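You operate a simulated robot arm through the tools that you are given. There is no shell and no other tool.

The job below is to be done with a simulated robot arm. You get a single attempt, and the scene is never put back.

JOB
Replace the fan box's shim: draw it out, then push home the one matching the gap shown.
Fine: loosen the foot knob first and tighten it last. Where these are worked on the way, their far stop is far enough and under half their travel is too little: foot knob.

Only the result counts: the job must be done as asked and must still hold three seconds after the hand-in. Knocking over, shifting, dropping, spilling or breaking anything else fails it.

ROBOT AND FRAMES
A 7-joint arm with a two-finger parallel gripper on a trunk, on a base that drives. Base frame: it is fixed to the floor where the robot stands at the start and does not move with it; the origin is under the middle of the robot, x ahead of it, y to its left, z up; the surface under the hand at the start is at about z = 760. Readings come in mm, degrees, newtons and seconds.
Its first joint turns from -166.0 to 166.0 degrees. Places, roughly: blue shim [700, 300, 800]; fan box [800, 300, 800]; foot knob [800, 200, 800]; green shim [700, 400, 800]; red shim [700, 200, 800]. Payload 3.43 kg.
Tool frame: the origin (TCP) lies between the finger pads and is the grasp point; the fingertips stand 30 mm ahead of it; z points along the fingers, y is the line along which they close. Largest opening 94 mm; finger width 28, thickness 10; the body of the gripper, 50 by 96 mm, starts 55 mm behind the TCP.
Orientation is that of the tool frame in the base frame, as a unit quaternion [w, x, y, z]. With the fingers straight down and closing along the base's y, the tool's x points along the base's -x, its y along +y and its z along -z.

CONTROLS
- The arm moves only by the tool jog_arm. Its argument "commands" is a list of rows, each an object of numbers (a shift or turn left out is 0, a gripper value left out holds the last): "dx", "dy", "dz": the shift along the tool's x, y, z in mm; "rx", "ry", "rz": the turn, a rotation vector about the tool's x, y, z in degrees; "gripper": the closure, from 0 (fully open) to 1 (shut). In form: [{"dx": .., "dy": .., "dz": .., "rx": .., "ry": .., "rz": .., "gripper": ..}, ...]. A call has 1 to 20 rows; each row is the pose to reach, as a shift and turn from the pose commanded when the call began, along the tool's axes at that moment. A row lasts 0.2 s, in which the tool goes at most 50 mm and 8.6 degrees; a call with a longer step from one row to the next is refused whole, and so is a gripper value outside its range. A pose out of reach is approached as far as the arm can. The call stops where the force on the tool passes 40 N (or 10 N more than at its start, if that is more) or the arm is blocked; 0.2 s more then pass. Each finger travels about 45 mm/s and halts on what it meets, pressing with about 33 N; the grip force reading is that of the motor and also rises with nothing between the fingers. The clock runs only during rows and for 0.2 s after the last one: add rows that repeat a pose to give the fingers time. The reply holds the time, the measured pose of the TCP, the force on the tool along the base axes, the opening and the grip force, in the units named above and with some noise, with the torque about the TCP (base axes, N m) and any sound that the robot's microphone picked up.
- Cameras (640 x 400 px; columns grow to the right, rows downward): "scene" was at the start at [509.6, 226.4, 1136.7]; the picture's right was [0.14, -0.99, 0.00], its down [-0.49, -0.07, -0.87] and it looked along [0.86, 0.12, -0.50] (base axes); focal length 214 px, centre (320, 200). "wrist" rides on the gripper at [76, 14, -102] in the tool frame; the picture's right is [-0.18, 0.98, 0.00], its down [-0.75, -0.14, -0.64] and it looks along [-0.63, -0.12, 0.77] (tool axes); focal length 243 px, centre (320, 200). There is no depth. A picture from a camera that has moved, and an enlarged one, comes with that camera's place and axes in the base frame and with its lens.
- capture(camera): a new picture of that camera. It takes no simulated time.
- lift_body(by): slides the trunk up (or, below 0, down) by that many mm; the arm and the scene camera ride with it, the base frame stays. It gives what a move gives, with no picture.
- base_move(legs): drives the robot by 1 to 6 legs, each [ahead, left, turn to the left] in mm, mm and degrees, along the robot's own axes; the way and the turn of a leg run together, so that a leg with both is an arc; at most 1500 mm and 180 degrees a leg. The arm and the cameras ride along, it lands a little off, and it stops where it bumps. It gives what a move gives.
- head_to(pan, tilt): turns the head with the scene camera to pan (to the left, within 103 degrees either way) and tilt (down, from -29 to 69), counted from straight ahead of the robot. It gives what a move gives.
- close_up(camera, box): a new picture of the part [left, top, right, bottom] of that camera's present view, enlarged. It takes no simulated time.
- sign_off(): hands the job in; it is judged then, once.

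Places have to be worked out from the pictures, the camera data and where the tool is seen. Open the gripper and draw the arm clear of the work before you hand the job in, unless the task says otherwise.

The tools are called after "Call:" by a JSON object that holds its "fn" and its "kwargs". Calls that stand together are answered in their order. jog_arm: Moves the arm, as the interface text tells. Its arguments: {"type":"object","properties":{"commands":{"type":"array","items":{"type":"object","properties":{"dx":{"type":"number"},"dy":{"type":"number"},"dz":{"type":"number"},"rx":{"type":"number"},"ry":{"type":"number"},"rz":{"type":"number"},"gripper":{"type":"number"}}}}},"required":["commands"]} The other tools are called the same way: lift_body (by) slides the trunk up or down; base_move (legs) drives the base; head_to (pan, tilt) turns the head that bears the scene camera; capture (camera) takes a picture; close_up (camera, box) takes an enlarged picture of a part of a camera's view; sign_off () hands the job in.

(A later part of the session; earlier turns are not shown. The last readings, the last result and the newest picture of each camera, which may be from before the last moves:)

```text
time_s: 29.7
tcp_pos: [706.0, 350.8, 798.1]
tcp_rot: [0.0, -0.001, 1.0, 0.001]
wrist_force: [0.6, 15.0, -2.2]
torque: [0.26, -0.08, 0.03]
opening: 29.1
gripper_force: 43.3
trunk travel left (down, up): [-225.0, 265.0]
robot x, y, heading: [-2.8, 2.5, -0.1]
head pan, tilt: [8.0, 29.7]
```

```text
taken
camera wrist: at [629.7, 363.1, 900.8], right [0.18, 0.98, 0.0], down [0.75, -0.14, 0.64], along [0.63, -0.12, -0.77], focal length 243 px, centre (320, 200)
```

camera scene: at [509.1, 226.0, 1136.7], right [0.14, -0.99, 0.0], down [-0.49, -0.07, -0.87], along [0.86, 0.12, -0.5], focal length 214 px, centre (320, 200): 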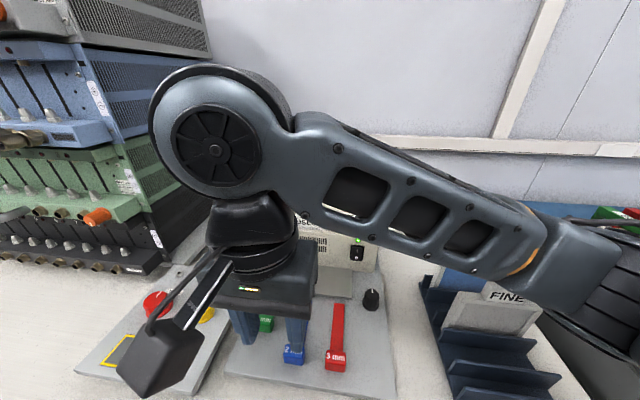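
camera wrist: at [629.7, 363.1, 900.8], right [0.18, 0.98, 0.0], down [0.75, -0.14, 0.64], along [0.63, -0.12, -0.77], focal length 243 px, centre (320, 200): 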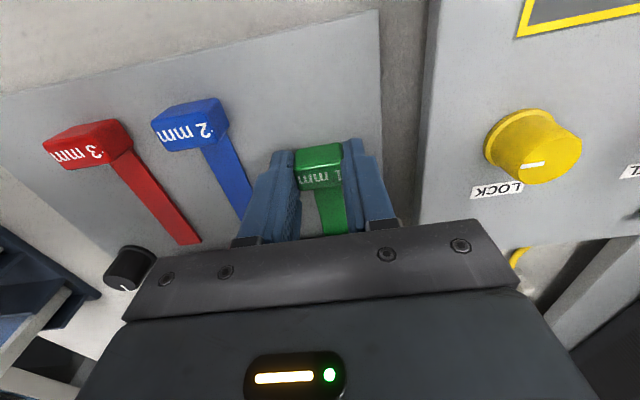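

The handle is held at 29 mm, with 15 N sideways, so I shift the hand slightly to +y. Then I draw the shim straight out towards the robot by 48 mm.

Call:
{"fn": "jog_arm", "kwargs": {"commands": [{"dy": 0.8, "gripper": 0.75}, {"dy": 1.5, "gripper": 0.75}, {"dx": 3, "dy": 1.5, "gripper": 0.75}, {"dx": 8, "dy": 1.5, "gripper": 0.75}, {"dx": 14, "dy": 1.5, "gripper": 0.75}, {"dx": 20, "dy": 1.5, "gripper": 0.75}, {"dx": 27, "dy": 1.5, "gripper": 0.75}, {"dx": 34, "dy": 1.5, "gripper": 0.75}, {"dx": 41, "dy": 1.5, "gripper": 0.75}, {"dx": 48, "dy": 1.5, "gripper": 0.75}, {"dx": 48, "dy": 1.5, "gripper": 0.75}]}}

Call:
{"fn": "capture", "kwargs": {"camera": "wrist"}}

Call:
{"fn": "close_up", "kwargs": {"camera": "scene", "box": [220, 220, 420, 380]}}

```text
time_s: 32.1
tcp_pos: [663.3, 350.1, 801.0]
tcp_rot: [0.003, 0.002, 1.0, 0.001]
wrist_force: [33.8, 7.6, -5.1]
torque: [0.1, -0.74, 0.2]
opening: 28.7
gripper_force: 45.0
trunk travel left (down, up): [-225.0, 265.0]
robot x, y, heading: [0.7, -2.8, -0.1]
head pan, tilt: [8.0, 29.7]
```

```text
taken
camera wrist: at [585.5, 363.4, 903.6], right [0.19, 0.98, 0.01], down [0.75, -0.15, 0.65], along [0.64, -0.12, -0.76], focal length 243 px, centre (320, 200)
```

wrist: 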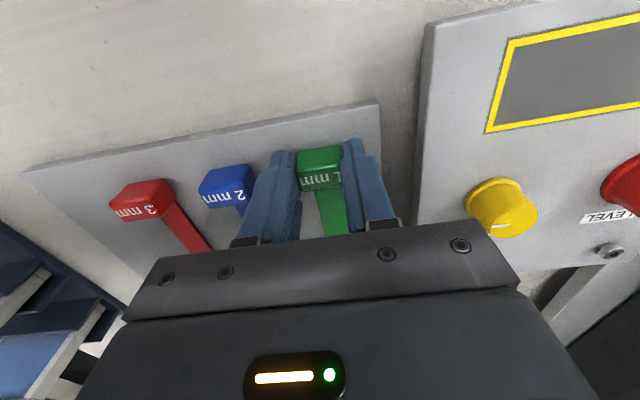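

```text
2.50 times, centred on (320, 300) of scene
camera zoom: at [510.1, 226.4, 1136.7], right [0.14, -0.99, 0.0], down [-0.49, -0.07, -0.87], along [0.86, 0.12, -0.5], focal length 536 px, centre (320, -50)
```

zoom: 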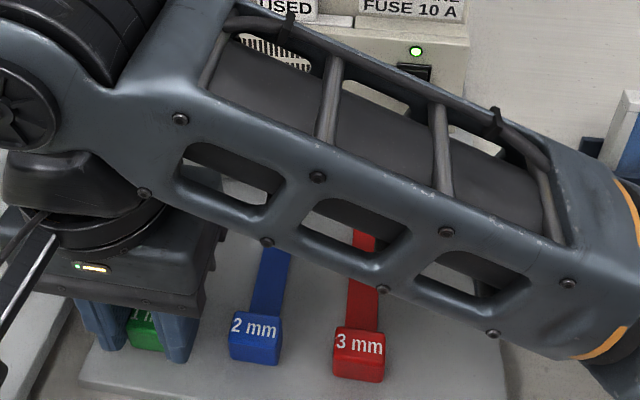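

The shim moved about 43 mm, but the tool still feels 34 N resisting. I hold still for a moment and re-read before pulling further.

Call:
{"fn": "jog_arm", "kwargs": {"commands": [{"gripper": 0.75}, {"gripper": 0.75}, {"gripper": 0.75}]}}

Call:
{"fn": "head_to", "kwargs": {"pan": 20, "tilt": 35}}

Call:
{"fn": "capture", "kwargs": {"camera": "scene"}}

Call:
{"fn": "close_up", "kwargs": {"camera": "wrist", "box": [180, 120, 420, 270]}}

```text
time_s: 32.9
tcp_pos: [658.9, 350.3, 800.1]
tcp_rot: [0.002, 0.001, 1.0, 0.001]
wrist_force: [30.4, 7.5, 16.2]
torque: [0.07, -0.79, 0.09]
opening: 29.1
gripper_force: 44.8
trunk travel left (down, up): [-225.0, 265.0]
robot x, y, heading: [-4.9, -2.8, 0.1]
head pan, tilt: [8.0, 29.7]
```

```text
time_s: 33.7
tcp_pos: [659.6, 350.5, 799.1]
tcp_rot: [0.002, 0.001, 1.0, 0.001]
wrist_force: [27.5, 6.0, 21.6]
torque: [0.1, -0.92, 0.07]
opening: 29.0
gripper_force: 45.3
trunk travel left (down, up): [-225.0, 265.0]
robot x, y, heading: [0.8, -0.9, 0.0]
head pan, tilt: [20.0, 35.0]
```

```text
taken
camera scene: at [502.2, 243.4, 1128.6], right [0.34, -0.94, 0.0], down [-0.54, -0.2, -0.82], along [0.77, 0.28, -0.57], focal length 214 px, centre (320, 200)
```

scene: 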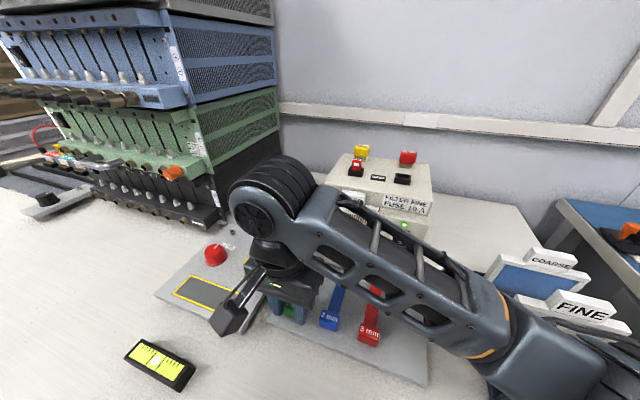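

```text
2.67 times, centred on (300, 195) of wrist
camera zoom: at [583.1, 363.3, 902.8], right [0.18, 0.98, 0.0], down [0.75, -0.14, 0.64], along [0.63, -0.12, -0.76], focal length 647 px, centre (373, 213)
```

zoom: 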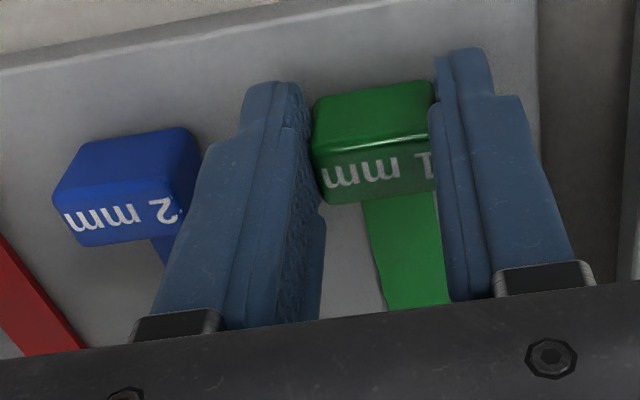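

A 27 N pull remains while holding, so the blade may still be pinched or just dragging. I pull a few mm more to see how the force develops.

Call:
{"fn": "jog_arm", "kwargs": {"commands": [{"dx": 2, "gripper": 0.75}, {"dx": 4, "gripper": 0.75}, {"dx": 6, "gripper": 0.75}, {"dx": 6, "gripper": 0.75}]}}

Call:
{"fn": "close_up", "kwargs": {"camera": "wrist", "box": [180, 120, 420, 270]}}

```text
time_s: 34.7
tcp_pos: [654.9, 351.3, 798.6]
tcp_rot: [0.002, 0.002, 1.0, 0.0]
wrist_force: [35.2, 4.2, -1.8]
torque: [0.14, -0.76, 0.05]
opening: 28.8
gripper_force: 45.0
trunk travel left (down, up): [-225.0, 265.0]
robot x, y, heading: [-1.8, 4.2, 0.1]
head pan, tilt: [20.0, 35.0]
```

```text
2.67 times, centred on (300, 195) of wrist
camera zoom: at [578.6, 363.7, 901.2], right [0.19, 0.98, 0.0], down [0.75, -0.14, 0.64], along [0.63, -0.12, -0.76], focal length 647 px, centre (373, 213)
```

zoom: 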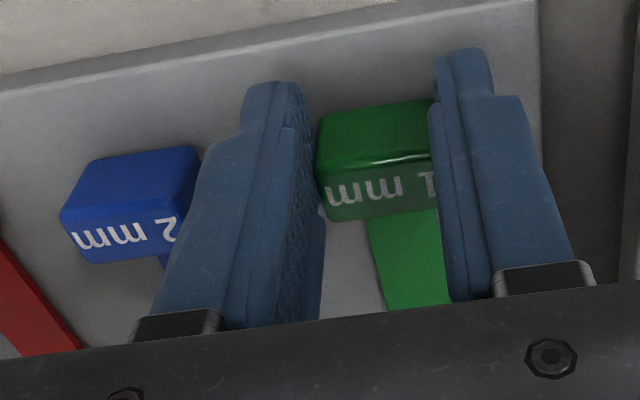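

The handle slid inside the fingers while the shim stayed put, so something is holding it at this position. I relax the pull, release it, rise, and look at where its blade ends.

Call:
{"fn": "jog_arm", "kwargs": {"commands": [{"dx": -3, "gripper": 0.75}, {"dx": -5, "gripper": 0.75}, {"dx": -5, "gripper": 0.47}, {"dx": -5, "gripper": 0.47}, {"dx": -5, "gripper": 0.47}, {"dx": -5, "dz": -30, "gripper": 0.47}, {"dx": -5, "dz": -70, "gripper": 0.0}, {"dx": -5, "dz": -110, "gripper": 0.0}, {"dx": -5, "dz": -110, "gripper": 0.0}]}}

Call:
{"fn": "capture", "kwargs": {"camera": "wrist"}}

Call:
{"fn": "capture", "kwargs": {"camera": "scene"}}

```text
time_s: 36.7
tcp_pos: [658.3, 351.7, 907.5]
tcp_rot: [-0.001, -0.001, 1.0, 0.0]
wrist_force: [0.9, -0.4, -0.1]
torque: [0.02, 0.0, 0.05]
opening: 94.0
gripper_force: 0.1
trunk travel left (down, up): [-225.0, 265.0]
robot x, y, heading: [-3.9, 0.9, 0.3]
head pan, tilt: [20.0, 35.0]
```

```text
taken
camera wrist: at [581.4, 364.1, 1010.1], right [0.18, 0.98, 0.0], down [0.75, -0.14, 0.64], along [0.63, -0.12, -0.77], focal length 243 px, centre (320, 200)
```

wrist: 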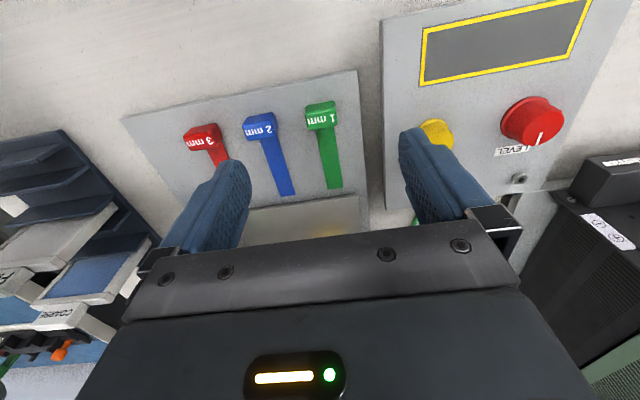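

```text
taken
camera scene: at [502.2, 243.5, 1128.5], right [0.34, -0.94, 0.0], down [-0.54, -0.2, -0.82], along [0.77, 0.28, -0.57], focal length 214 px, centre (320, 200)
```

scene: 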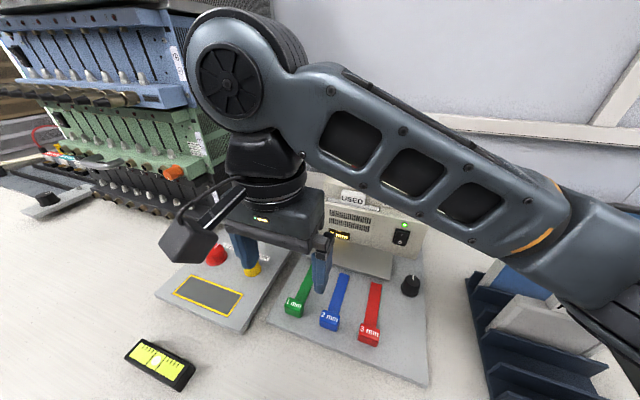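

The green blade now ends at the same line as blue and red, so it is fully drawn to its own stop, and each shim seems to slide in its own lane. I zoom in to check.

Call:
{"fn": "close_up", "kwargs": {"camera": "wrist", "box": [200, 80, 400, 230]}}

Call:
{"fn": "close_up", "kwargs": {"camera": "scene", "box": [260, 230, 440, 370]}}

```text
2.67 times, centred on (300, 155) of wrist
camera zoom: at [581.4, 364.1, 1010.1], right [0.18, 0.98, 0.0], down [0.75, -0.14, 0.64], along [0.63, -0.12, -0.77], focal length 647 px, centre (373, 320)
```

zoom: 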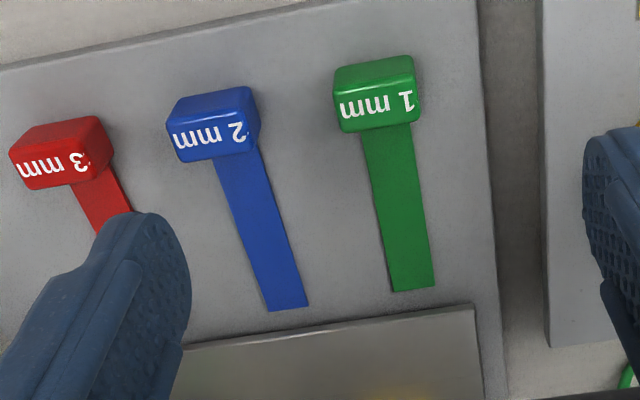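

```text
2.86 times, centred on (350, 300) of scene
camera zoom: at [502.2, 243.5, 1128.5], right [0.34, -0.94, 0.0], down [-0.54, -0.2, -0.82], along [0.77, 0.28, -0.57], focal length 613 px, centre (234, -86)
```

zoom: 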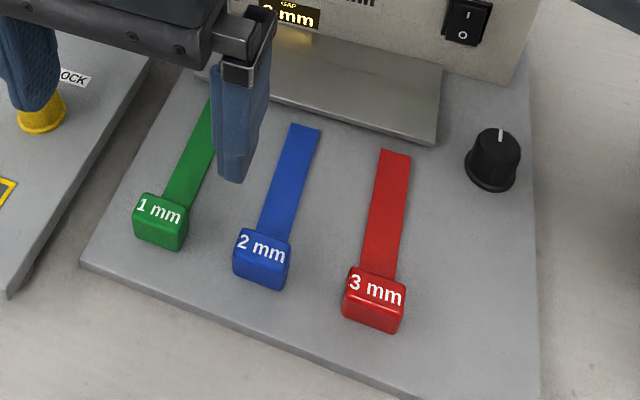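

All three shims are now out at the same line, with the knob loosened. Blue's handle is centred near (669.5, 287.5), so I move above it with the fingers at about 50 mm.

Call:
{"fn": "jog_arm", "kwargs": {"commands": [{"dx": -4, "dy": -22, "dz": 10, "gripper": 0.47}, {"dx": -8, "dy": -44, "dz": 30, "gripper": 0.47}, {"dx": -11, "dy": -64, "dz": 50, "gripper": 0.47}, {"dx": -11, "dy": -64, "dz": 50, "gripper": 0.47}, {"dx": -11, "dy": -64, "dz": 50, "gripper": 0.47}]}}

Call:
{"fn": "capture", "kwargs": {"camera": "wrist"}}

Call:
{"fn": "close_up", "kwargs": {"camera": "wrist", "box": [220, 60, 420, 210]}}

```text
time_s: 37.9
tcp_pos: [667.7, 287.5, 857.0]
tcp_rot: [0.001, 0.0, 1.0, 0.001]
wrist_force: [0.2, 0.3, -0.4]
torque: [0.03, 0.01, -0.06]
opening: 49.8
gripper_force: 0.0
trunk travel left (down, up): [-225.0, 265.0]
robot x, y, heading: [-2.8, 0.1, -0.1]
head pan, tilt: [20.0, 35.0]
```

```text
taken
camera wrist: at [591.8, 300.6, 960.4], right [0.18, 0.98, 0.0], down [0.75, -0.14, 0.64], along [0.63, -0.12, -0.77], focal length 243 px, centre (320, 200)
```

wrist: 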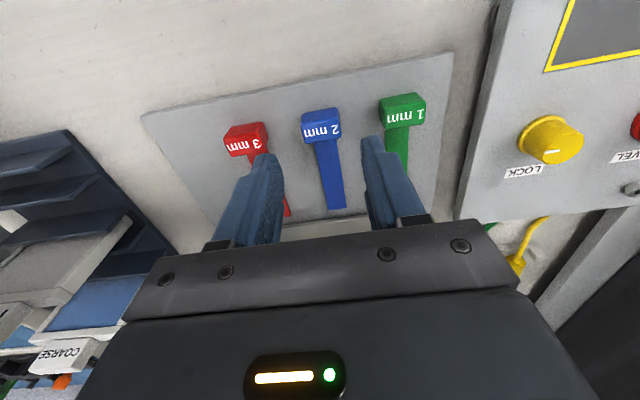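

```text
2.67 times, centred on (320, 135) of wrist
camera zoom: at [591.8, 300.6, 960.4], right [0.18, 0.98, 0.0], down [0.75, -0.14, 0.64], along [0.63, -0.12, -0.77], focal length 647 px, centre (320, 373)
```

zoom: 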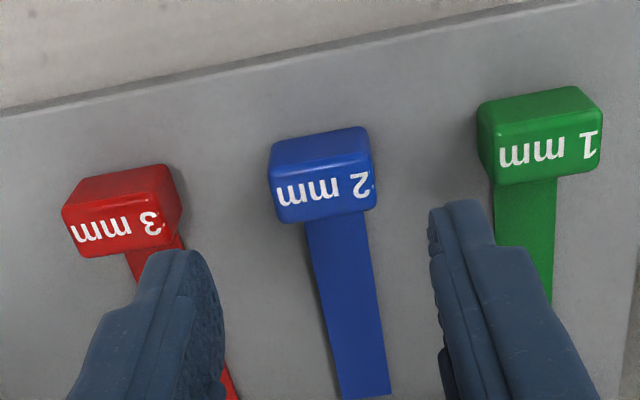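

Blue's handle is centred between the fingers at (668.5, 287.5). I descend to the same grip height as before and close on it.

Call:
{"fn": "jog_arm", "kwargs": {"commands": [{"dz": 20}, {"dz": 40}, {"dz": 58}, {"dz": 58}, {"dz": 58, "gripper": 0.75}, {"dz": 58, "gripper": 0.75}, {"dz": 58, "gripper": 0.75}]}}

Call:
{"fn": "capture", "kwargs": {"camera": "wrist"}}

```text
time_s: 39.5
tcp_pos: [667.7, 287.3, 799.4]
tcp_rot: [0.001, -0.001, 1.0, 0.001]
wrist_force: [2.0, 14.3, -1.8]
torque: [0.28, -0.19, -0.04]
opening: 32.2
gripper_force: 7.2
trunk travel left (down, up): [-225.0, 265.0]
robot x, y, heading: [-3.7, -4.8, 0.1]
head pan, tilt: [20.0, 35.0]
```

```text
taken
camera wrist: at [591.8, 300.0, 902.8], right [0.18, 0.98, 0.0], down [0.75, -0.14, 0.64], along [0.63, -0.12, -0.77], focal length 243 px, centre (320, 200)
```

wrist: 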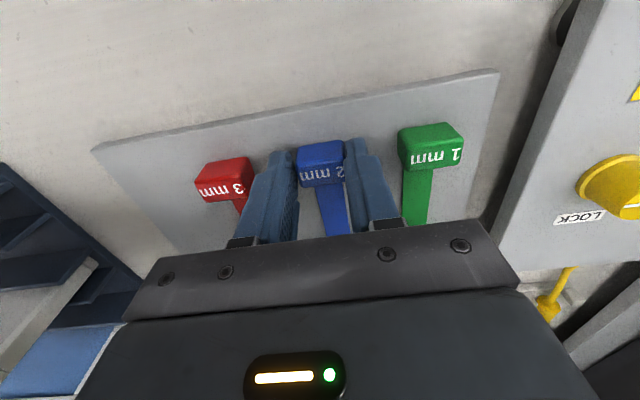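

One finger is touching and the grip is still closing with 14 N sideways. I centre by 1.5 mm in y, let it close, and then push straight in by 25 mm as a first stage.

Call:
{"fn": "jog_arm", "kwargs": {"commands": [{"dy": 0.8, "gripper": 0.75}, {"dy": 1.6, "gripper": 0.75}, {"dy": 1.6, "gripper": 0.75}, {"dx": -4, "dy": 1.6, "gripper": 0.75}, {"dx": -8, "dy": 1.6, "gripper": 0.75}, {"dx": -13, "dy": 1.6, "gripper": 0.75}, {"dx": -19, "dy": 1.6, "gripper": 0.75}, {"dx": -25, "dy": 1.6, "gripper": 0.75}, {"dx": -25, "dy": 1.6, "gripper": 0.75}]}}

Call:
{"fn": "capture", "kwargs": {"camera": "wrist"}}

```text
time_s: 41.5
tcp_pos: [694.6, 288.0, 801.1]
tcp_rot: [0.0, 0.0, 1.0, 0.0]
wrist_force: [0.7, -2.8, -19.2]
torque: [-0.09, -0.08, 0.09]
opening: 29.2
gripper_force: 44.8
trunk travel left (down, up): [-225.0, 265.0]
robot x, y, heading: [5.2, 0.9, -0.1]
head pan, tilt: [20.0, 35.0]
```

```text
taken
camera wrist: at [618.4, 301.6, 903.4], right [0.18, 0.98, 0.0], down [0.75, -0.14, 0.64], along [0.63, -0.12, -0.77], focal length 243 px, centre (320, 200)
```

wrist: 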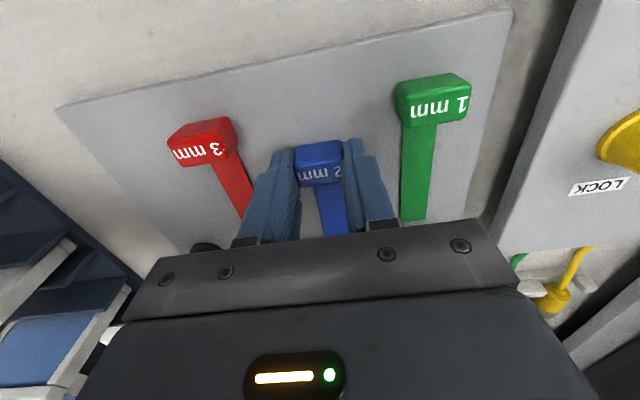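

Blue moved 25 mm with no resistance along x; a 19 N pull in z says the shim rides in a guide. I ease down 1 mm and push on towards the stop.

Call:
{"fn": "jog_arm", "kwargs": {"commands": [{"dx": -2, "dz": 1, "gripper": 0.75}, {"dx": -5, "dz": 1.5, "gripper": 0.75}, {"dx": -8, "dz": 1.5, "gripper": 0.75}, {"dx": -11, "dz": 1.5, "gripper": 0.75}, {"dx": -14, "dz": 1.5, "gripper": 0.75}, {"dx": -17, "dz": 1.5, "gripper": 0.75}, {"dx": -19, "dz": 1.5, "gripper": 0.75}, {"dx": -19, "dz": 1.5, "gripper": 0.75}]}}

Call:
{"fn": "capture", "kwargs": {"camera": "wrist"}}

```text
time_s: 43.3
tcp_pos: [711.7, 288.2, 799.8]
tcp_rot: [-0.001, -0.001, 1.0, 0.0]
wrist_force: [-33.4, -14.9, 6.9]
torque: [-0.35, 0.8, -0.16]
opening: 29.4
gripper_force: 44.6
trunk travel left (down, up): [-225.0, 265.0]
robot x, y, heading: [-2.6, -1.7, 0.0]
head pan, tilt: [20.0, 35.0]
```

```text
taken
camera wrist: at [635.3, 301.4, 903.3], right [0.18, 0.98, 0.0], down [0.75, -0.14, 0.64], along [0.63, -0.12, -0.77], focal length 243 px, centre (320, 200)
```

wrist: 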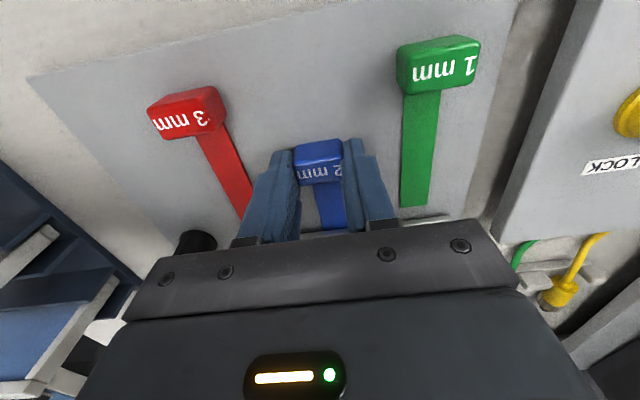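

A firm 33 N against the push shows blue has hit its home stop after about 42 mm. I relax the push, open the fingers, and rise to check.

Call:
{"fn": "jog_arm", "kwargs": {"commands": [{"dx": 2, "gripper": 0.75}, {"dx": 2, "gripper": 0.47}, {"dx": 2, "gripper": 0.47}, {"dx": 2, "gripper": 0.47}, {"dx": 2, "dz": -30, "gripper": 0.47}, {"dx": 2, "dz": -70, "gripper": 0.47}, {"dx": 2, "dz": -100, "gripper": 0.2}, {"dx": 2, "dz": -100, "gripper": 0.0}, {"dx": 2, "dz": -100, "gripper": 0.0}]}}

Call:
{"fn": "capture", "kwargs": {"camera": "wrist"}}

Call:
{"fn": "close_up", "kwargs": {"camera": "wrist", "box": [200, 60, 420, 225]}}

Call:
{"fn": "capture", "kwargs": {"camera": "scene"}}

```text
time_s: 45.3
tcp_pos: [711.3, 287.6, 899.9]
tcp_rot: [0.001, 0.0, 1.0, 0.001]
wrist_force: [0.1, 0.5, -0.1]
torque: [-0.02, -0.01, 0.02]
opening: 93.8
gripper_force: 0.1
trunk travel left (down, up): [-225.0, 265.0]
robot x, y, heading: [0.4, 0.9, 0.1]
head pan, tilt: [20.0, 35.0]
```

```text
taken
camera wrist: at [635.0, 300.9, 1003.5], right [0.18, 0.98, 0.0], down [0.75, -0.14, 0.64], along [0.63, -0.12, -0.77], focal length 243 px, centre (320, 200)
```

wrist: 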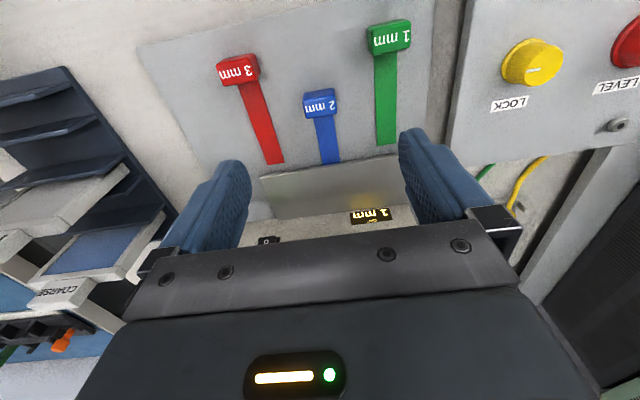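

```text
2.42 times, centred on (310, 142) of wrist
camera zoom: at [635.0, 300.9, 1003.5], right [0.18, 0.98, 0.0], down [0.75, -0.14, 0.64], along [0.63, -0.12, -0.77], focal length 588 px, centre (344, 339)
```

zoom: 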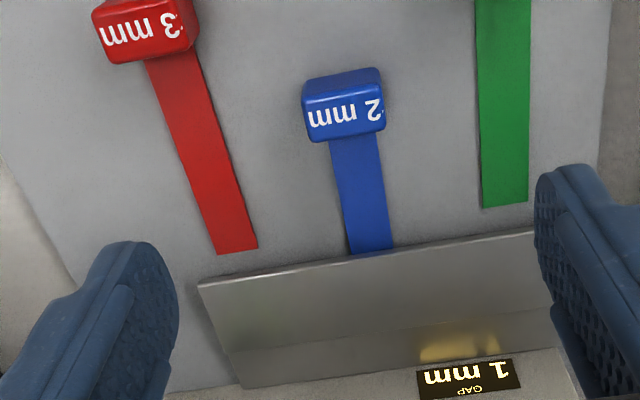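

```text
taken
camera scene: at [502.1, 243.5, 1128.5], right [0.34, -0.94, 0.0], down [-0.54, -0.2, -0.82], along [0.77, 0.28, -0.57], focal length 214 px, centre (320, 200)
```

scene: 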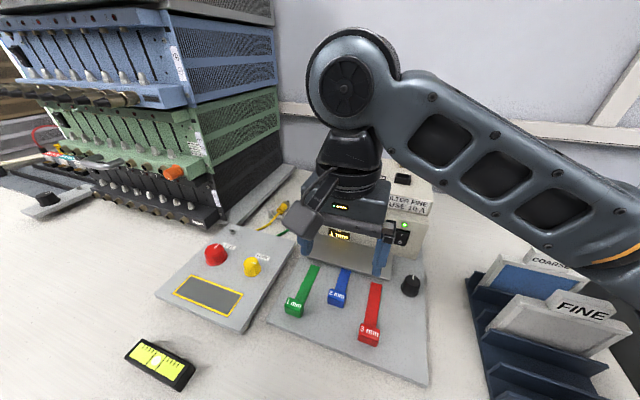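

Blue is home, but the gap display now appears to read "1 mm" instead of 2 mm. I zoom in from both cameras to read it carefully.

Call:
{"fn": "close_up", "kwargs": {"camera": "scene", "box": [300, 210, 420, 285]}}

Call:
{"fn": "close_up", "kwargs": {"camera": "wrist", "box": [320, 180, 420, 240]}}

```text
5.33 times, centred on (360, 248) of scene
camera zoom: at [502.1, 243.5, 1128.5], right [0.34, -0.94, 0.0], down [-0.54, -0.2, -0.82], along [0.77, 0.28, -0.57], focal length 1144 px, centre (107, -53)
```

zoom: 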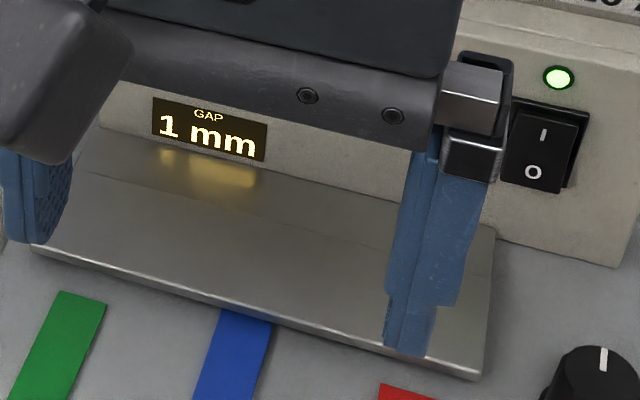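

```text
6.40 times, centred on (370, 210) of wrist
camera zoom: at [635.0, 300.9, 1003.5], right [0.18, 0.98, 0.0], down [0.75, -0.14, 0.64], along [0.63, -0.12, -0.77], focal length 1553 px, centre (0, 136)
```

zoom: 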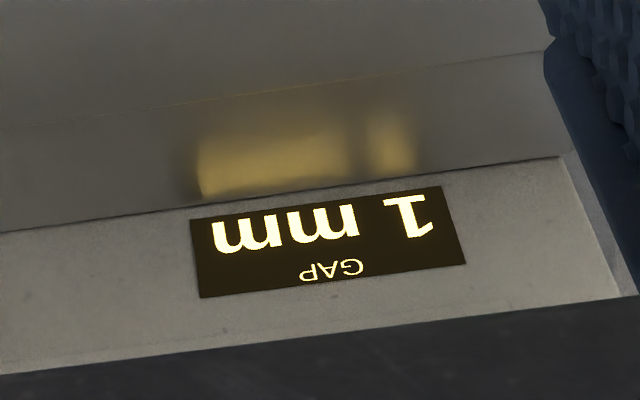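

The display clearly reads 1 mm with blue in, so it may show the remaining gap or have changed; I must read it with no shim in. I re-grip blue, now centred near (709, 288.6), to draw it back out.

Call:
{"fn": "jog_arm", "kwargs": {"commands": [{"dx": 2, "dy": 1.2, "dz": 20, "gripper": 0.47}, {"dx": 2, "dy": 1.2, "dz": 40, "gripper": 0.47}, {"dx": 2, "dy": 1.2, "dz": 60, "gripper": 0.47}, {"dx": 2, "dy": 1.2, "dz": 80, "gripper": 0.47}, {"dx": 2, "dy": 1.2, "dz": 100, "gripper": 0.47}, {"dx": 2, "dy": 1.2, "dz": 100, "gripper": 0.47}, {"dx": 2, "dy": 1.2, "dz": 100, "gripper": 0.75}, {"dx": 2, "dy": 1.2, "dz": 100, "gripper": 0.75}, {"dx": 2, "dy": 1.2, "dz": 100, "gripper": 0.75}, {"dx": 2, "dy": 1.2, "dz": 100, "gripper": 0.75}]}}

Call:
{"fn": "capture", "kwargs": {"camera": "wrist"}}

```text
time_s: 47.5
tcp_pos: [708.1, 290.0, 800.4]
tcp_rot: [0.001, 0.001, 1.0, 0.001]
wrist_force: [0.0, -15.4, -3.1]
torque: [-0.29, 0.02, 0.01]
opening: 32.5
gripper_force: 7.5
trunk travel left (down, up): [-225.0, 265.0]
robot x, y, heading: [-0.6, -1.7, -0.0]
head pan, tilt: [20.0, 35.0]
```

```text
taken
camera wrist: at [632.6, 303.0, 902.8], right [0.18, 0.98, 0.0], down [0.75, -0.14, 0.64], along [0.63, -0.12, -0.77], focal length 243 px, centre (320, 200)
```

wrist: 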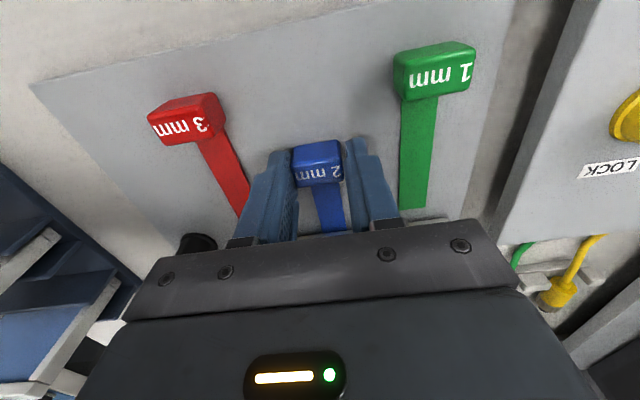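

The hand sits about 1.5 mm too far left, so I centre it, let the grip close, and draw blue out by 41 mm.

Call:
{"fn": "jog_arm", "kwargs": {"commands": [{"dy": -0.8, "gripper": 0.75}, {"dy": -1.5, "gripper": 0.75}, {"dy": -1.5, "gripper": 0.75}, {"dx": 4, "dy": -1.5, "gripper": 0.75}, {"dx": 9, "dy": -1.5, "gripper": 0.75}, {"dx": 15, "dy": -1.5, "gripper": 0.75}, {"dx": 21, "dy": -1.5, "gripper": 0.75}, {"dx": 27, "dy": -1.5, "gripper": 0.75}, {"dx": 33, "dy": -1.5, "gripper": 0.75}, {"dx": 38, "dy": -1.5, "gripper": 0.75}, {"dx": 42, "dy": -1.5, "gripper": 0.75}, {"dx": 42, "dy": -1.5, "gripper": 0.75}]}}

Call:
{"fn": "capture", "kwargs": {"camera": "wrist"}}

Call:
{"fn": "capture", "kwargs": {"camera": "scene"}}

```text
time_s: 50.1
tcp_pos: [668.1, 287.9, 801.3]
tcp_rot: [0.001, 0.0, 1.0, 0.003]
wrist_force: [9.8, 6.9, 11.2]
torque: [0.16, 0.38, 0.05]
opening: 28.9
gripper_force: 45.1
trunk travel left (down, up): [-225.0, 265.0]
robot x, y, heading: [4.0, 0.7, -0.2]
head pan, tilt: [20.0, 35.0]
```

```text
taken
camera wrist: at [591.7, 301.2, 902.9], right [0.18, 0.98, 0.0], down [0.75, -0.14, 0.64], along [0.63, -0.12, -0.77], focal length 243 px, centre (320, 200)
```

wrist: 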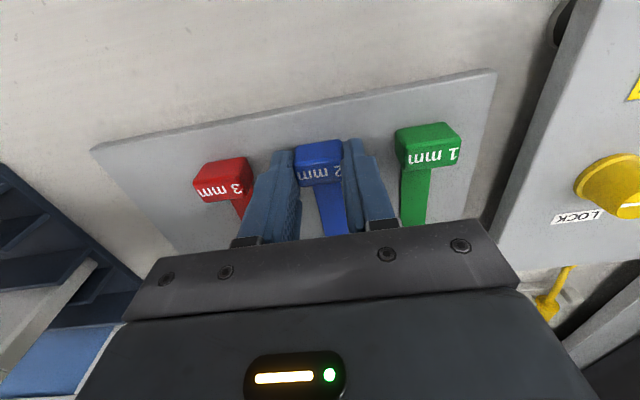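

```text
taken
camera scene: at [502.2, 243.7, 1128.6], right [0.34, -0.94, 0.0], down [-0.54, -0.2, -0.82], along [0.77, 0.28, -0.57], focal length 214 px, centre (320, 200)
```

scene: 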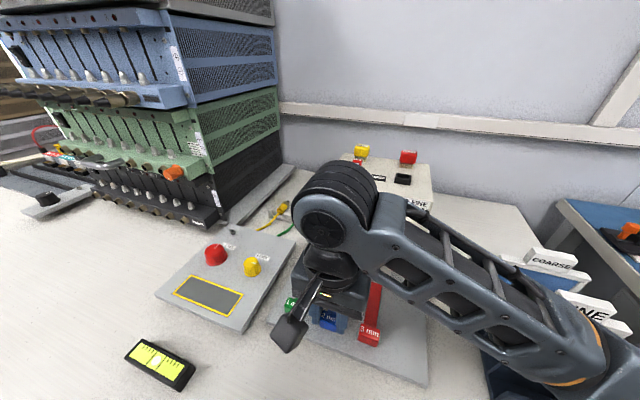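

Blue is drawn back out, level with green and red. I release it, rise, and read the display with no shim in the gap.

Call:
{"fn": "jog_arm", "kwargs": {"commands": [{"dx": 2, "gripper": 0.75}, {"dx": 2, "gripper": 0.75}, {"dx": 1, "gripper": 0.47}, {"dx": 1, "gripper": 0.47}, {"dx": 1, "gripper": 0.47}, {"dx": 1, "dz": -30, "gripper": 0.47}, {"dx": 1, "dz": -70, "gripper": 0.47}, {"dx": 1, "dz": -110, "gripper": 0.0}, {"dx": 1, "dz": -110, "gripper": 0.0}, {"dx": 1, "dz": -110, "gripper": 0.0}]}}

Call:
{"fn": "capture", "kwargs": {"camera": "wrist"}}

Call:
{"fn": "close_up", "kwargs": {"camera": "scene", "box": [260, 200, 440, 360]}}

```text
time_s: 52.3
tcp_pos: [665.1, 287.6, 909.5]
tcp_rot: [0.001, 0.0, 1.0, 0.0]
wrist_force: [0.1, 0.3, 0.3]
torque: [-0.03, -0.02, 0.01]
opening: 93.8
gripper_force: 0.0
trunk travel left (down, up): [-225.0, 265.0]
robot x, y, heading: [-0.4, -4.8, 0.2]
head pan, tilt: [20.0, 35.0]
```

```text
taken
camera wrist: at [589.2, 301.0, 1013.0], right [0.18, 0.98, 0.0], down [0.75, -0.14, 0.64], along [0.63, -0.12, -0.77], focal length 243 px, centre (320, 200)
```

wrist: 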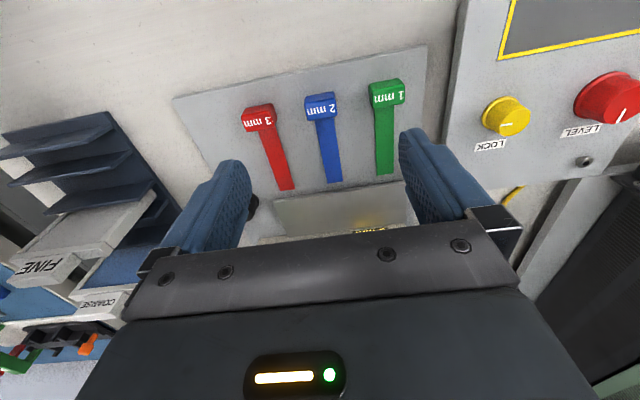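

```text
2.50 times, centred on (350, 280) of scene
camera zoom: at [502.2, 243.5, 1128.5], right [0.34, -0.94, 0.0], down [-0.54, -0.2, -0.82], along [0.77, 0.28, -0.57], focal length 536 px, centre (245, 0)
```

zoom: 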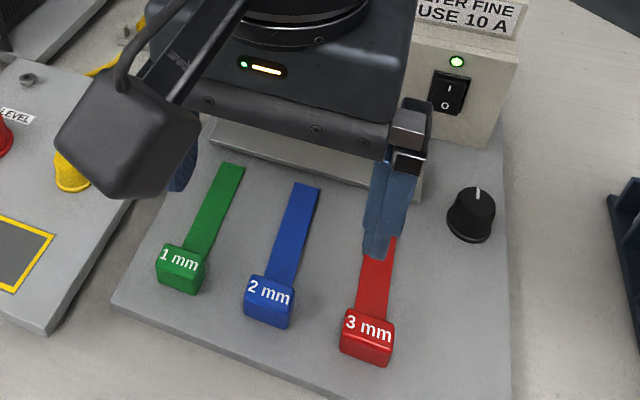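

The display is hidden by the hand from here. I move forward to the earlier vantage point from which it was readable.

Call:
{"fn": "jog_arm", "kwargs": {"commands": [{"dx": -23, "dz": 5}, {"dx": -46, "dz": 10}, {"dx": -46, "dz": 10}]}}

Call:
{"fn": "close_up", "kwargs": {"camera": "wrist", "box": [320, 180, 420, 240]}}

Call:
{"fn": "close_up", "kwargs": {"camera": "scene", "box": [300, 210, 420, 285]}}

Call:
{"fn": "close_up", "kwargs": {"camera": "wrist", "box": [200, 10, 420, 210]}}

```text
time_s: 53.1
tcp_pos: [711.5, 287.0, 898.6]
tcp_rot: [0.001, 0.0, 1.0, 0.0]
wrist_force: [0.3, 0.2, 0.9]
torque: [0.01, 0.03, -0.01]
opening: 94.1
gripper_force: 0.0
trunk travel left (down, up): [-225.0, 265.0]
robot x, y, heading: [1.8, -0.6, -0.0]
head pan, tilt: [20.0, 35.0]
```

```text
6.40 times, centred on (370, 210) of wrist
camera zoom: at [635.7, 300.7, 1002.9], right [0.18, 0.98, 0.0], down [0.75, -0.14, 0.64], along [0.63, -0.12, -0.77], focal length 1553 px, centre (0, 136)
```

zoom: 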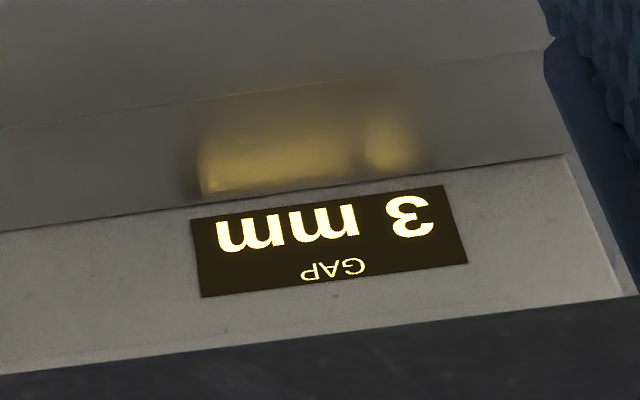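

```text
5.33 times, centred on (360, 248) of scene
camera zoom: at [502.1, 243.5, 1128.5], right [0.34, -0.94, 0.0], down [-0.54, -0.2, -0.82], along [0.77, 0.28, -0.57], focal length 1144 px, centre (107, -53)
```

zoom: 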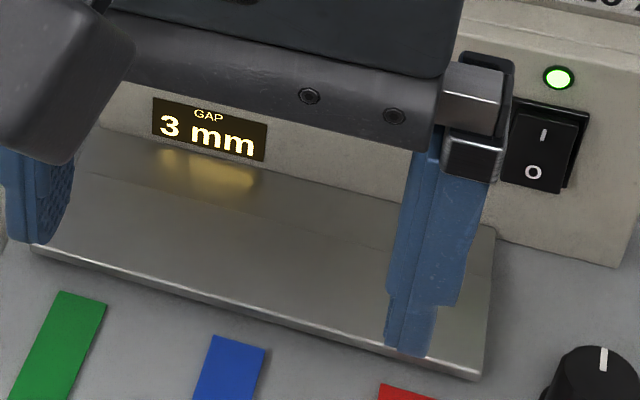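

```text
2.00 times, centred on (310, 110) of wrist
camera zoom: at [635.7, 300.7, 1002.9], right [0.18, 0.98, 0.0], down [0.75, -0.14, 0.64], along [0.63, -0.12, -0.77], focal length 485 px, centre (340, 380)
```

zoom: 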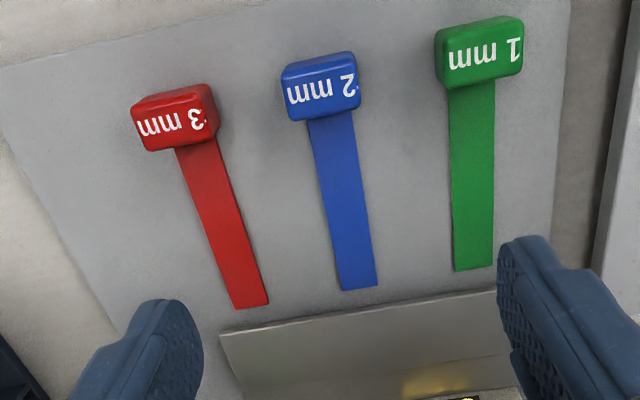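

With no shim in, the display reads 3 mm: it shows the remaining gap (3−1=2 with green, 3−2=1 with blue). So the matching shim is the red 3 mm one, and I move above its handle near (668.5, 226).

Call:
{"fn": "jog_arm", "kwargs": {"commands": [{"dx": 14, "dy": -20, "dz": 10, "gripper": 0.47}, {"dx": 28, "dy": -40, "dz": 22, "gripper": 0.47}, {"dx": 43, "dy": -61, "dz": 40, "gripper": 0.47}, {"dx": 43, "dy": -61, "dz": 40, "gripper": 0.47}, {"dx": 43, "dy": -61, "dz": 40, "gripper": 0.47}]}}

Call:
{"fn": "capture", "kwargs": {"camera": "wrist"}}

Call:
{"fn": "close_up", "kwargs": {"camera": "wrist", "box": [220, 60, 420, 210]}}

```text
time_s: 54.3
tcp_pos: [668.6, 226.1, 857.5]
tcp_rot: [0.001, 0.0, 1.0, 0.001]
wrist_force: [0.7, -0.3, -0.5]
torque: [0.0, -0.03, 0.02]
opening: 49.7
gripper_force: 0.0
trunk travel left (down, up): [-225.0, 265.0]
robot x, y, heading: [-3.1, 0.7, 0.1]
head pan, tilt: [20.0, 35.0]
```

```text
taken
camera wrist: at [592.5, 240.1, 961.2], right [0.18, 0.98, 0.0], down [0.75, -0.14, 0.64], along [0.63, -0.12, -0.77], focal length 243 px, centre (320, 200)
```

wrist: 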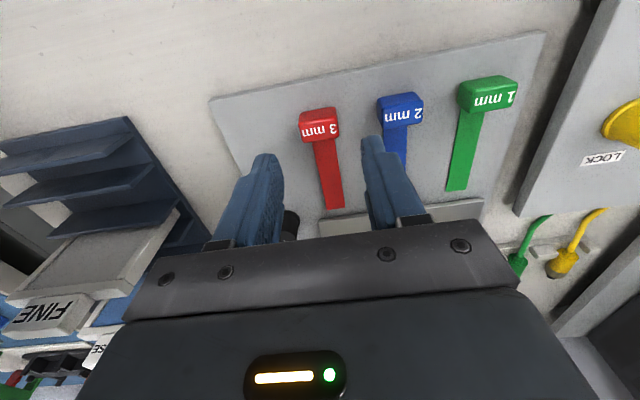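

```text
2.67 times, centred on (320, 135) of wrist
camera zoom: at [592.5, 240.1, 961.2], right [0.18, 0.98, 0.0], down [0.75, -0.14, 0.64], along [0.63, -0.12, -0.77], focal length 647 px, centre (320, 373)
```

zoom: 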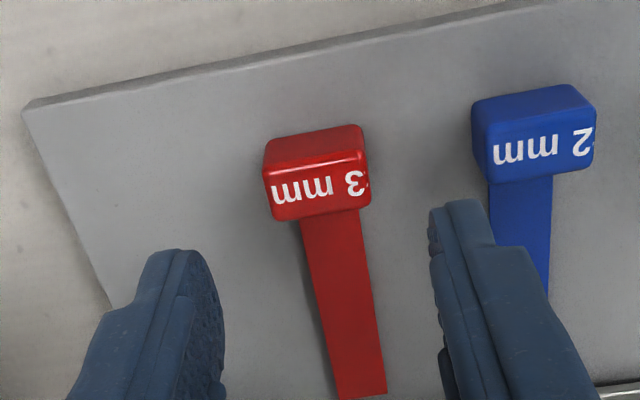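

The red handle is centred between the fingers. I descend and close on it.

Call:
{"fn": "jog_arm", "kwargs": {"commands": [{"dz": 20}, {"dz": 40}, {"dz": 58}, {"dz": 58}, {"dz": 58, "gripper": 0.75}, {"dz": 58, "gripper": 0.75}, {"dz": 58, "gripper": 0.75}, {"dz": 58, "gripper": 0.75}]}}

Call:
{"fn": "capture", "kwargs": {"camera": "wrist"}}

```text
time_s: 56.1
tcp_pos: [670.1, 226.9, 800.7]
tcp_rot: [0.0, 0.0, 1.0, 0.0]
wrist_force: [-0.2, -13.1, -5.0]
torque: [-0.29, -0.03, 0.06]
opening: 28.8
gripper_force: 45.1
trunk travel left (down, up): [-225.0, 265.0]
robot x, y, heading: [-3.1, 3.3, -0.3]
head pan, tilt: [20.0, 35.0]
```

```text
taken
camera wrist: at [593.0, 239.7, 903.7], right [0.18, 0.98, 0.0], down [0.75, -0.14, 0.64], along [0.63, -0.12, -0.77], focal length 243 px, centre (320, 200)
```

wrist: 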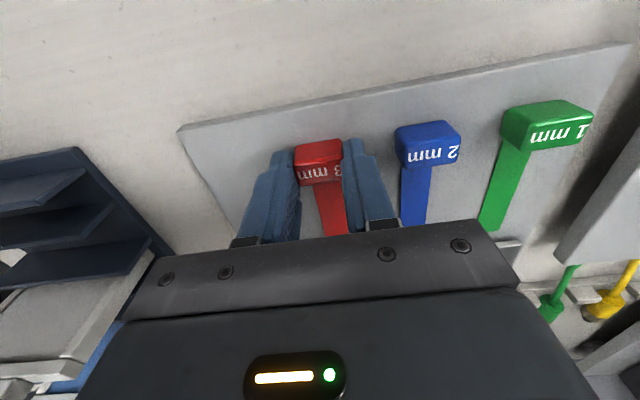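

Red is gripped at 29 mm with 13 N sideways. I shift 1.2 mm to the right to centre and push it in steadily towards home.

Call:
{"fn": "jog_arm", "kwargs": {"commands": [{"dy": -0.6, "gripper": 0.75}, {"dy": -1.2, "gripper": 0.75}, {"dx": -4, "dy": -1.2, "gripper": 0.75}, {"dx": -9, "dy": -1.2, "gripper": 0.75}, {"dx": -14, "dy": -1.2, "gripper": 0.75}, {"dx": -20, "dy": -1.2, "gripper": 0.75}, {"dx": -26, "dy": -1.2, "gripper": 0.75}, {"dx": -31, "dy": -1.2, "gripper": 0.75}, {"dx": -35, "dy": -1.2, "gripper": 0.75}, {"dx": -35, "dy": -1.2, "gripper": 0.75}]}}

Call:
{"fn": "capture", "kwargs": {"camera": "wrist"}}

```text
time_s: 58.3
tcp_pos: [704.8, 225.6, 801.3]
tcp_rot: [0.0, -0.001, 1.0, 0.001]
wrist_force: [0.2, 3.4, -20.9]
torque: [0.07, -0.01, 0.02]
opening: 29.0
gripper_force: 45.5
trunk travel left (down, up): [-225.0, 265.0]
robot x, y, heading: [0.0, 1.0, -0.1]
head pan, tilt: [20.0, 35.0]
```

```text
taken
camera wrist: at [628.3, 239.4, 903.9], right [0.18, 0.98, 0.0], down [0.75, -0.14, 0.64], along [0.63, -0.12, -0.77], focal length 243 px, centre (320, 200)
```

wrist: 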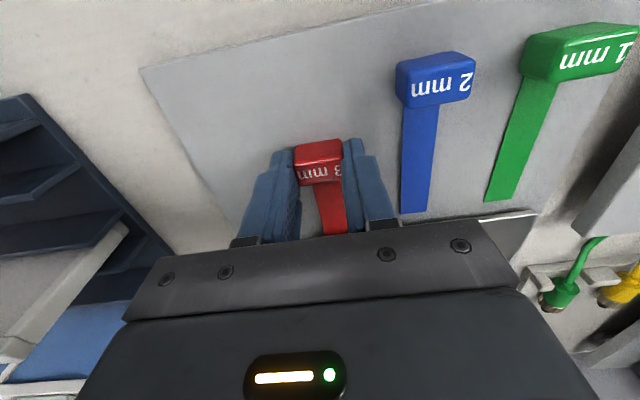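

Red is in by 35 mm with no x resistance yet. I ease down 1.5 mm for the vertical pull and push the remaining distance to the stop.

Call:
{"fn": "jog_arm", "kwargs": {"commands": [{"dx": -2, "dz": 1, "gripper": 0.75}, {"dx": -4, "dz": 1.5, "gripper": 0.75}, {"dx": -6, "dz": 1.5, "gripper": 0.75}, {"dx": -8, "dz": 1.5, "gripper": 0.75}, {"dx": -10, "dz": 1.5, "gripper": 0.75}, {"dx": -10, "dz": 1.5, "gripper": 0.75}]}}

Call:
{"fn": "capture", "kwargs": {"camera": "wrist"}}

```text
time_s: 59.7
tcp_pos: [712.3, 225.5, 801.0]
tcp_rot: [0.0, -0.002, 1.0, 0.0]
wrist_force: [-33.6, -8.9, 8.1]
torque: [-0.23, 0.76, -0.03]
opening: 29.1
gripper_force: 45.2
trunk travel left (down, up): [-225.0, 265.0]
robot x, y, heading: [-1.4, -1.1, 0.0]
head pan, tilt: [20.0, 35.0]
```

```text
taken
camera wrist: at [636.4, 239.3, 903.7], right [0.18, 0.98, 0.0], down [0.75, -0.14, 0.64], along [0.63, -0.12, -0.77], focal length 243 px, centre (320, 200)
```

wrist: 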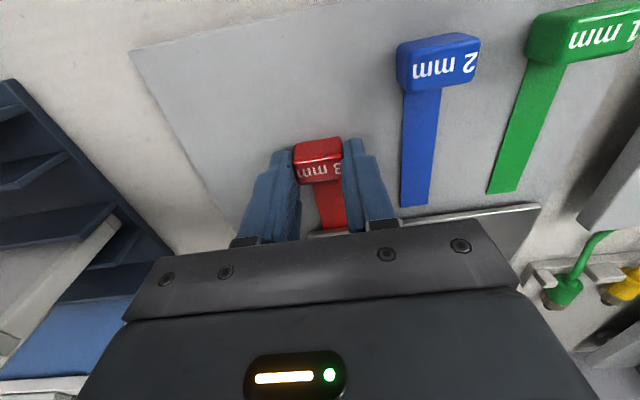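

The push now meets 34 N, so red is against its home stop. I relax, open, rise, and read the display.

Call:
{"fn": "jog_arm", "kwargs": {"commands": [{"dx": 2, "gripper": 0.75}, {"dx": 2, "gripper": 0.47}, {"dx": 2, "gripper": 0.47}, {"dx": 2, "gripper": 0.47}, {"dx": 2, "dz": -30, "gripper": 0.47}, {"dx": 2, "dz": -70, "gripper": 0.47}, {"dx": 2, "dz": -100, "gripper": 0.47}, {"dx": 2, "dz": -100, "gripper": 0.47}]}}

Call:
{"fn": "capture", "kwargs": {"camera": "wrist"}}

Call:
{"fn": "close_up", "kwargs": {"camera": "scene", "box": [260, 200, 440, 360]}}

```text
time_s: 61.5
tcp_pos: [710.3, 227.0, 901.2]
tcp_rot: [0.001, 0.001, 1.0, 0.0]
wrist_force: [0.4, -0.3, 1.1]
torque: [-0.01, 0.03, -0.01]
opening: 49.7
gripper_force: 0.1
trunk travel left (down, up): [-225.0, 265.0]
robot x, y, heading: [0.7, 0.5, 0.1]
head pan, tilt: [20.0, 35.0]
```

```text
taken
camera wrist: at [634.2, 240.4, 1003.6], right [0.18, 0.98, 0.0], down [0.75, -0.14, 0.64], along [0.63, -0.12, -0.77], focal length 243 px, centre (320, 200)
```

wrist: 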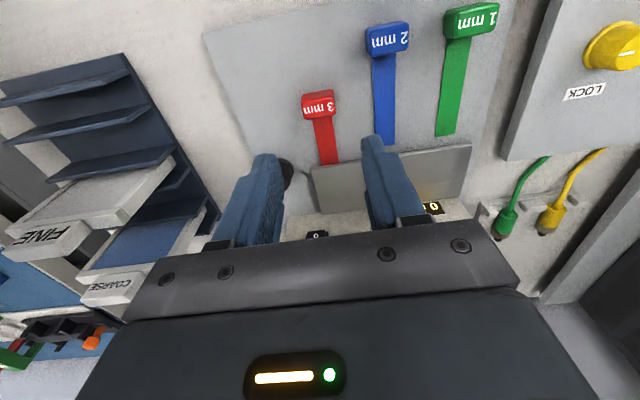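

```text
2.50 times, centred on (350, 280) of scene
camera zoom: at [502.1, 243.5, 1128.5], right [0.34, -0.94, 0.0], down [-0.54, -0.2, -0.82], along [0.77, 0.28, -0.57], focal length 536 px, centre (245, 0)
```

zoom: 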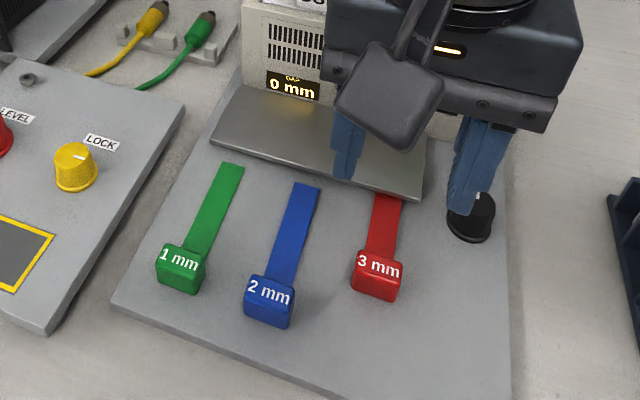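

The display reads 0 mm with red home: the gap is filled. Now I turn the hand 100° counter-clockwise while moving above the knob, ready to tighten it clockwise through 180°.

Call:
{"fn": "jog_arm", "kwargs": {"commands": [{"dx": -5.4, "dy": -4.6, "dz": 1.5, "rz": -7.7, "gripper": 0.53}, {"dx": -10.7, "dy": -9.2, "dz": 3, "rz": -15.4, "gripper": 0.53}, {"dx": -16.1, "dy": -13.8, "dz": 4.5, "rz": -23.1, "gripper": 0.53}, {"dx": -21.4, "dy": -18.4, "dz": 6, "rz": -30.8, "gripper": 0.53}, {"dx": -26.8, "dy": -23, "dz": 8, "rz": -38.5, "gripper": 0.53}, {"dx": -32.2, "dy": -27.6, "dz": 10, "rz": -46.2, "gripper": 0.53}, {"dx": -37.5, "dy": -32.2, "dz": 11, "rz": -53.8, "gripper": 0.53}, {"dx": -42.9, "dy": -36.8, "dz": 13, "rz": -61.5, "gripper": 0.53}, {"dx": -48.3, "dy": -41.4, "dz": 15, "rz": -69.2, "gripper": 0.53}, {"dx": -53.6, "dy": -46, "dz": 16, "rz": -76.9, "gripper": 0.53}, {"dx": -59, "dy": -50.6, "dz": 18, "rz": -84.6, "gripper": 0.53}, {"dx": -64.3, "dy": -55.2, "dz": 20, "rz": -92.3, "gripper": 0.53}, {"dx": -69.7, "dy": -59.8, "dz": 21, "rz": -100, "gripper": 0.53}, {"dx": -69.7, "dy": -59.8, "dz": 21, "rz": -100, "gripper": 0.53}]}}

Call:
{"fn": "capture", "kwargs": {"camera": "wrist"}}

Call:
{"fn": "close_up", "kwargs": {"camera": "wrist", "box": [250, 60, 390, 180]}}

```text
time_s: 64.5
tcp_pos: [782.2, 165.6, 878.6]
tcp_rot: [-0.002, 0.766, -0.642, 0.0]
wrist_force: [0.3, -0.2, -0.3]
torque: [0.03, -0.05, 0.02]
opening: 44.4
gripper_force: 0.1
trunk travel left (down, up): [-225.0, 265.0]
robot x, y, heading: [0.6, 4.3, -0.0]
head pan, tilt: [20.0, 35.0]
```

```text
taken
camera wrist: at [781.4, 87.0, 981.8], right [-1.0, 0.01, 0.0], down [0.01, 0.77, 0.64], along [0.01, 0.64, -0.77], focal length 243 px, centre (320, 200)
```

wrist: 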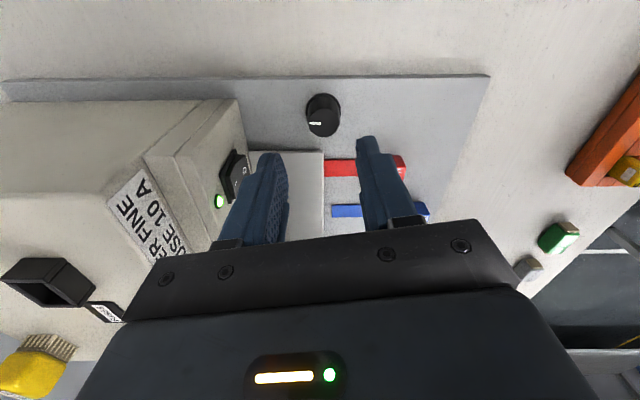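

```text
3.33 times, centred on (320, 120) of wrist
camera zoom: at [781.4, 87.0, 981.8], right [-1.0, 0.01, 0.0], down [0.01, 0.77, 0.64], along [0.01, 0.64, -0.77], focal length 809 px, centre (320, 467)
```

zoom: 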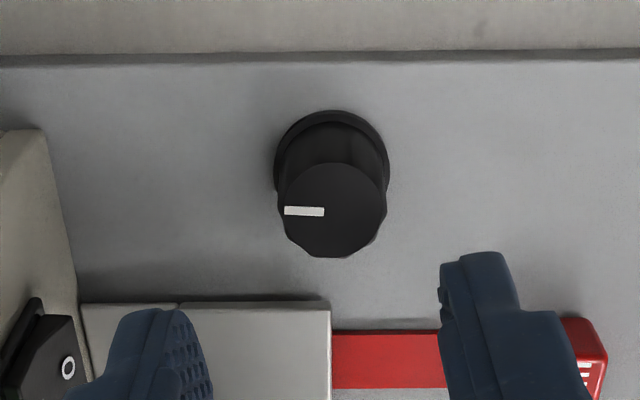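

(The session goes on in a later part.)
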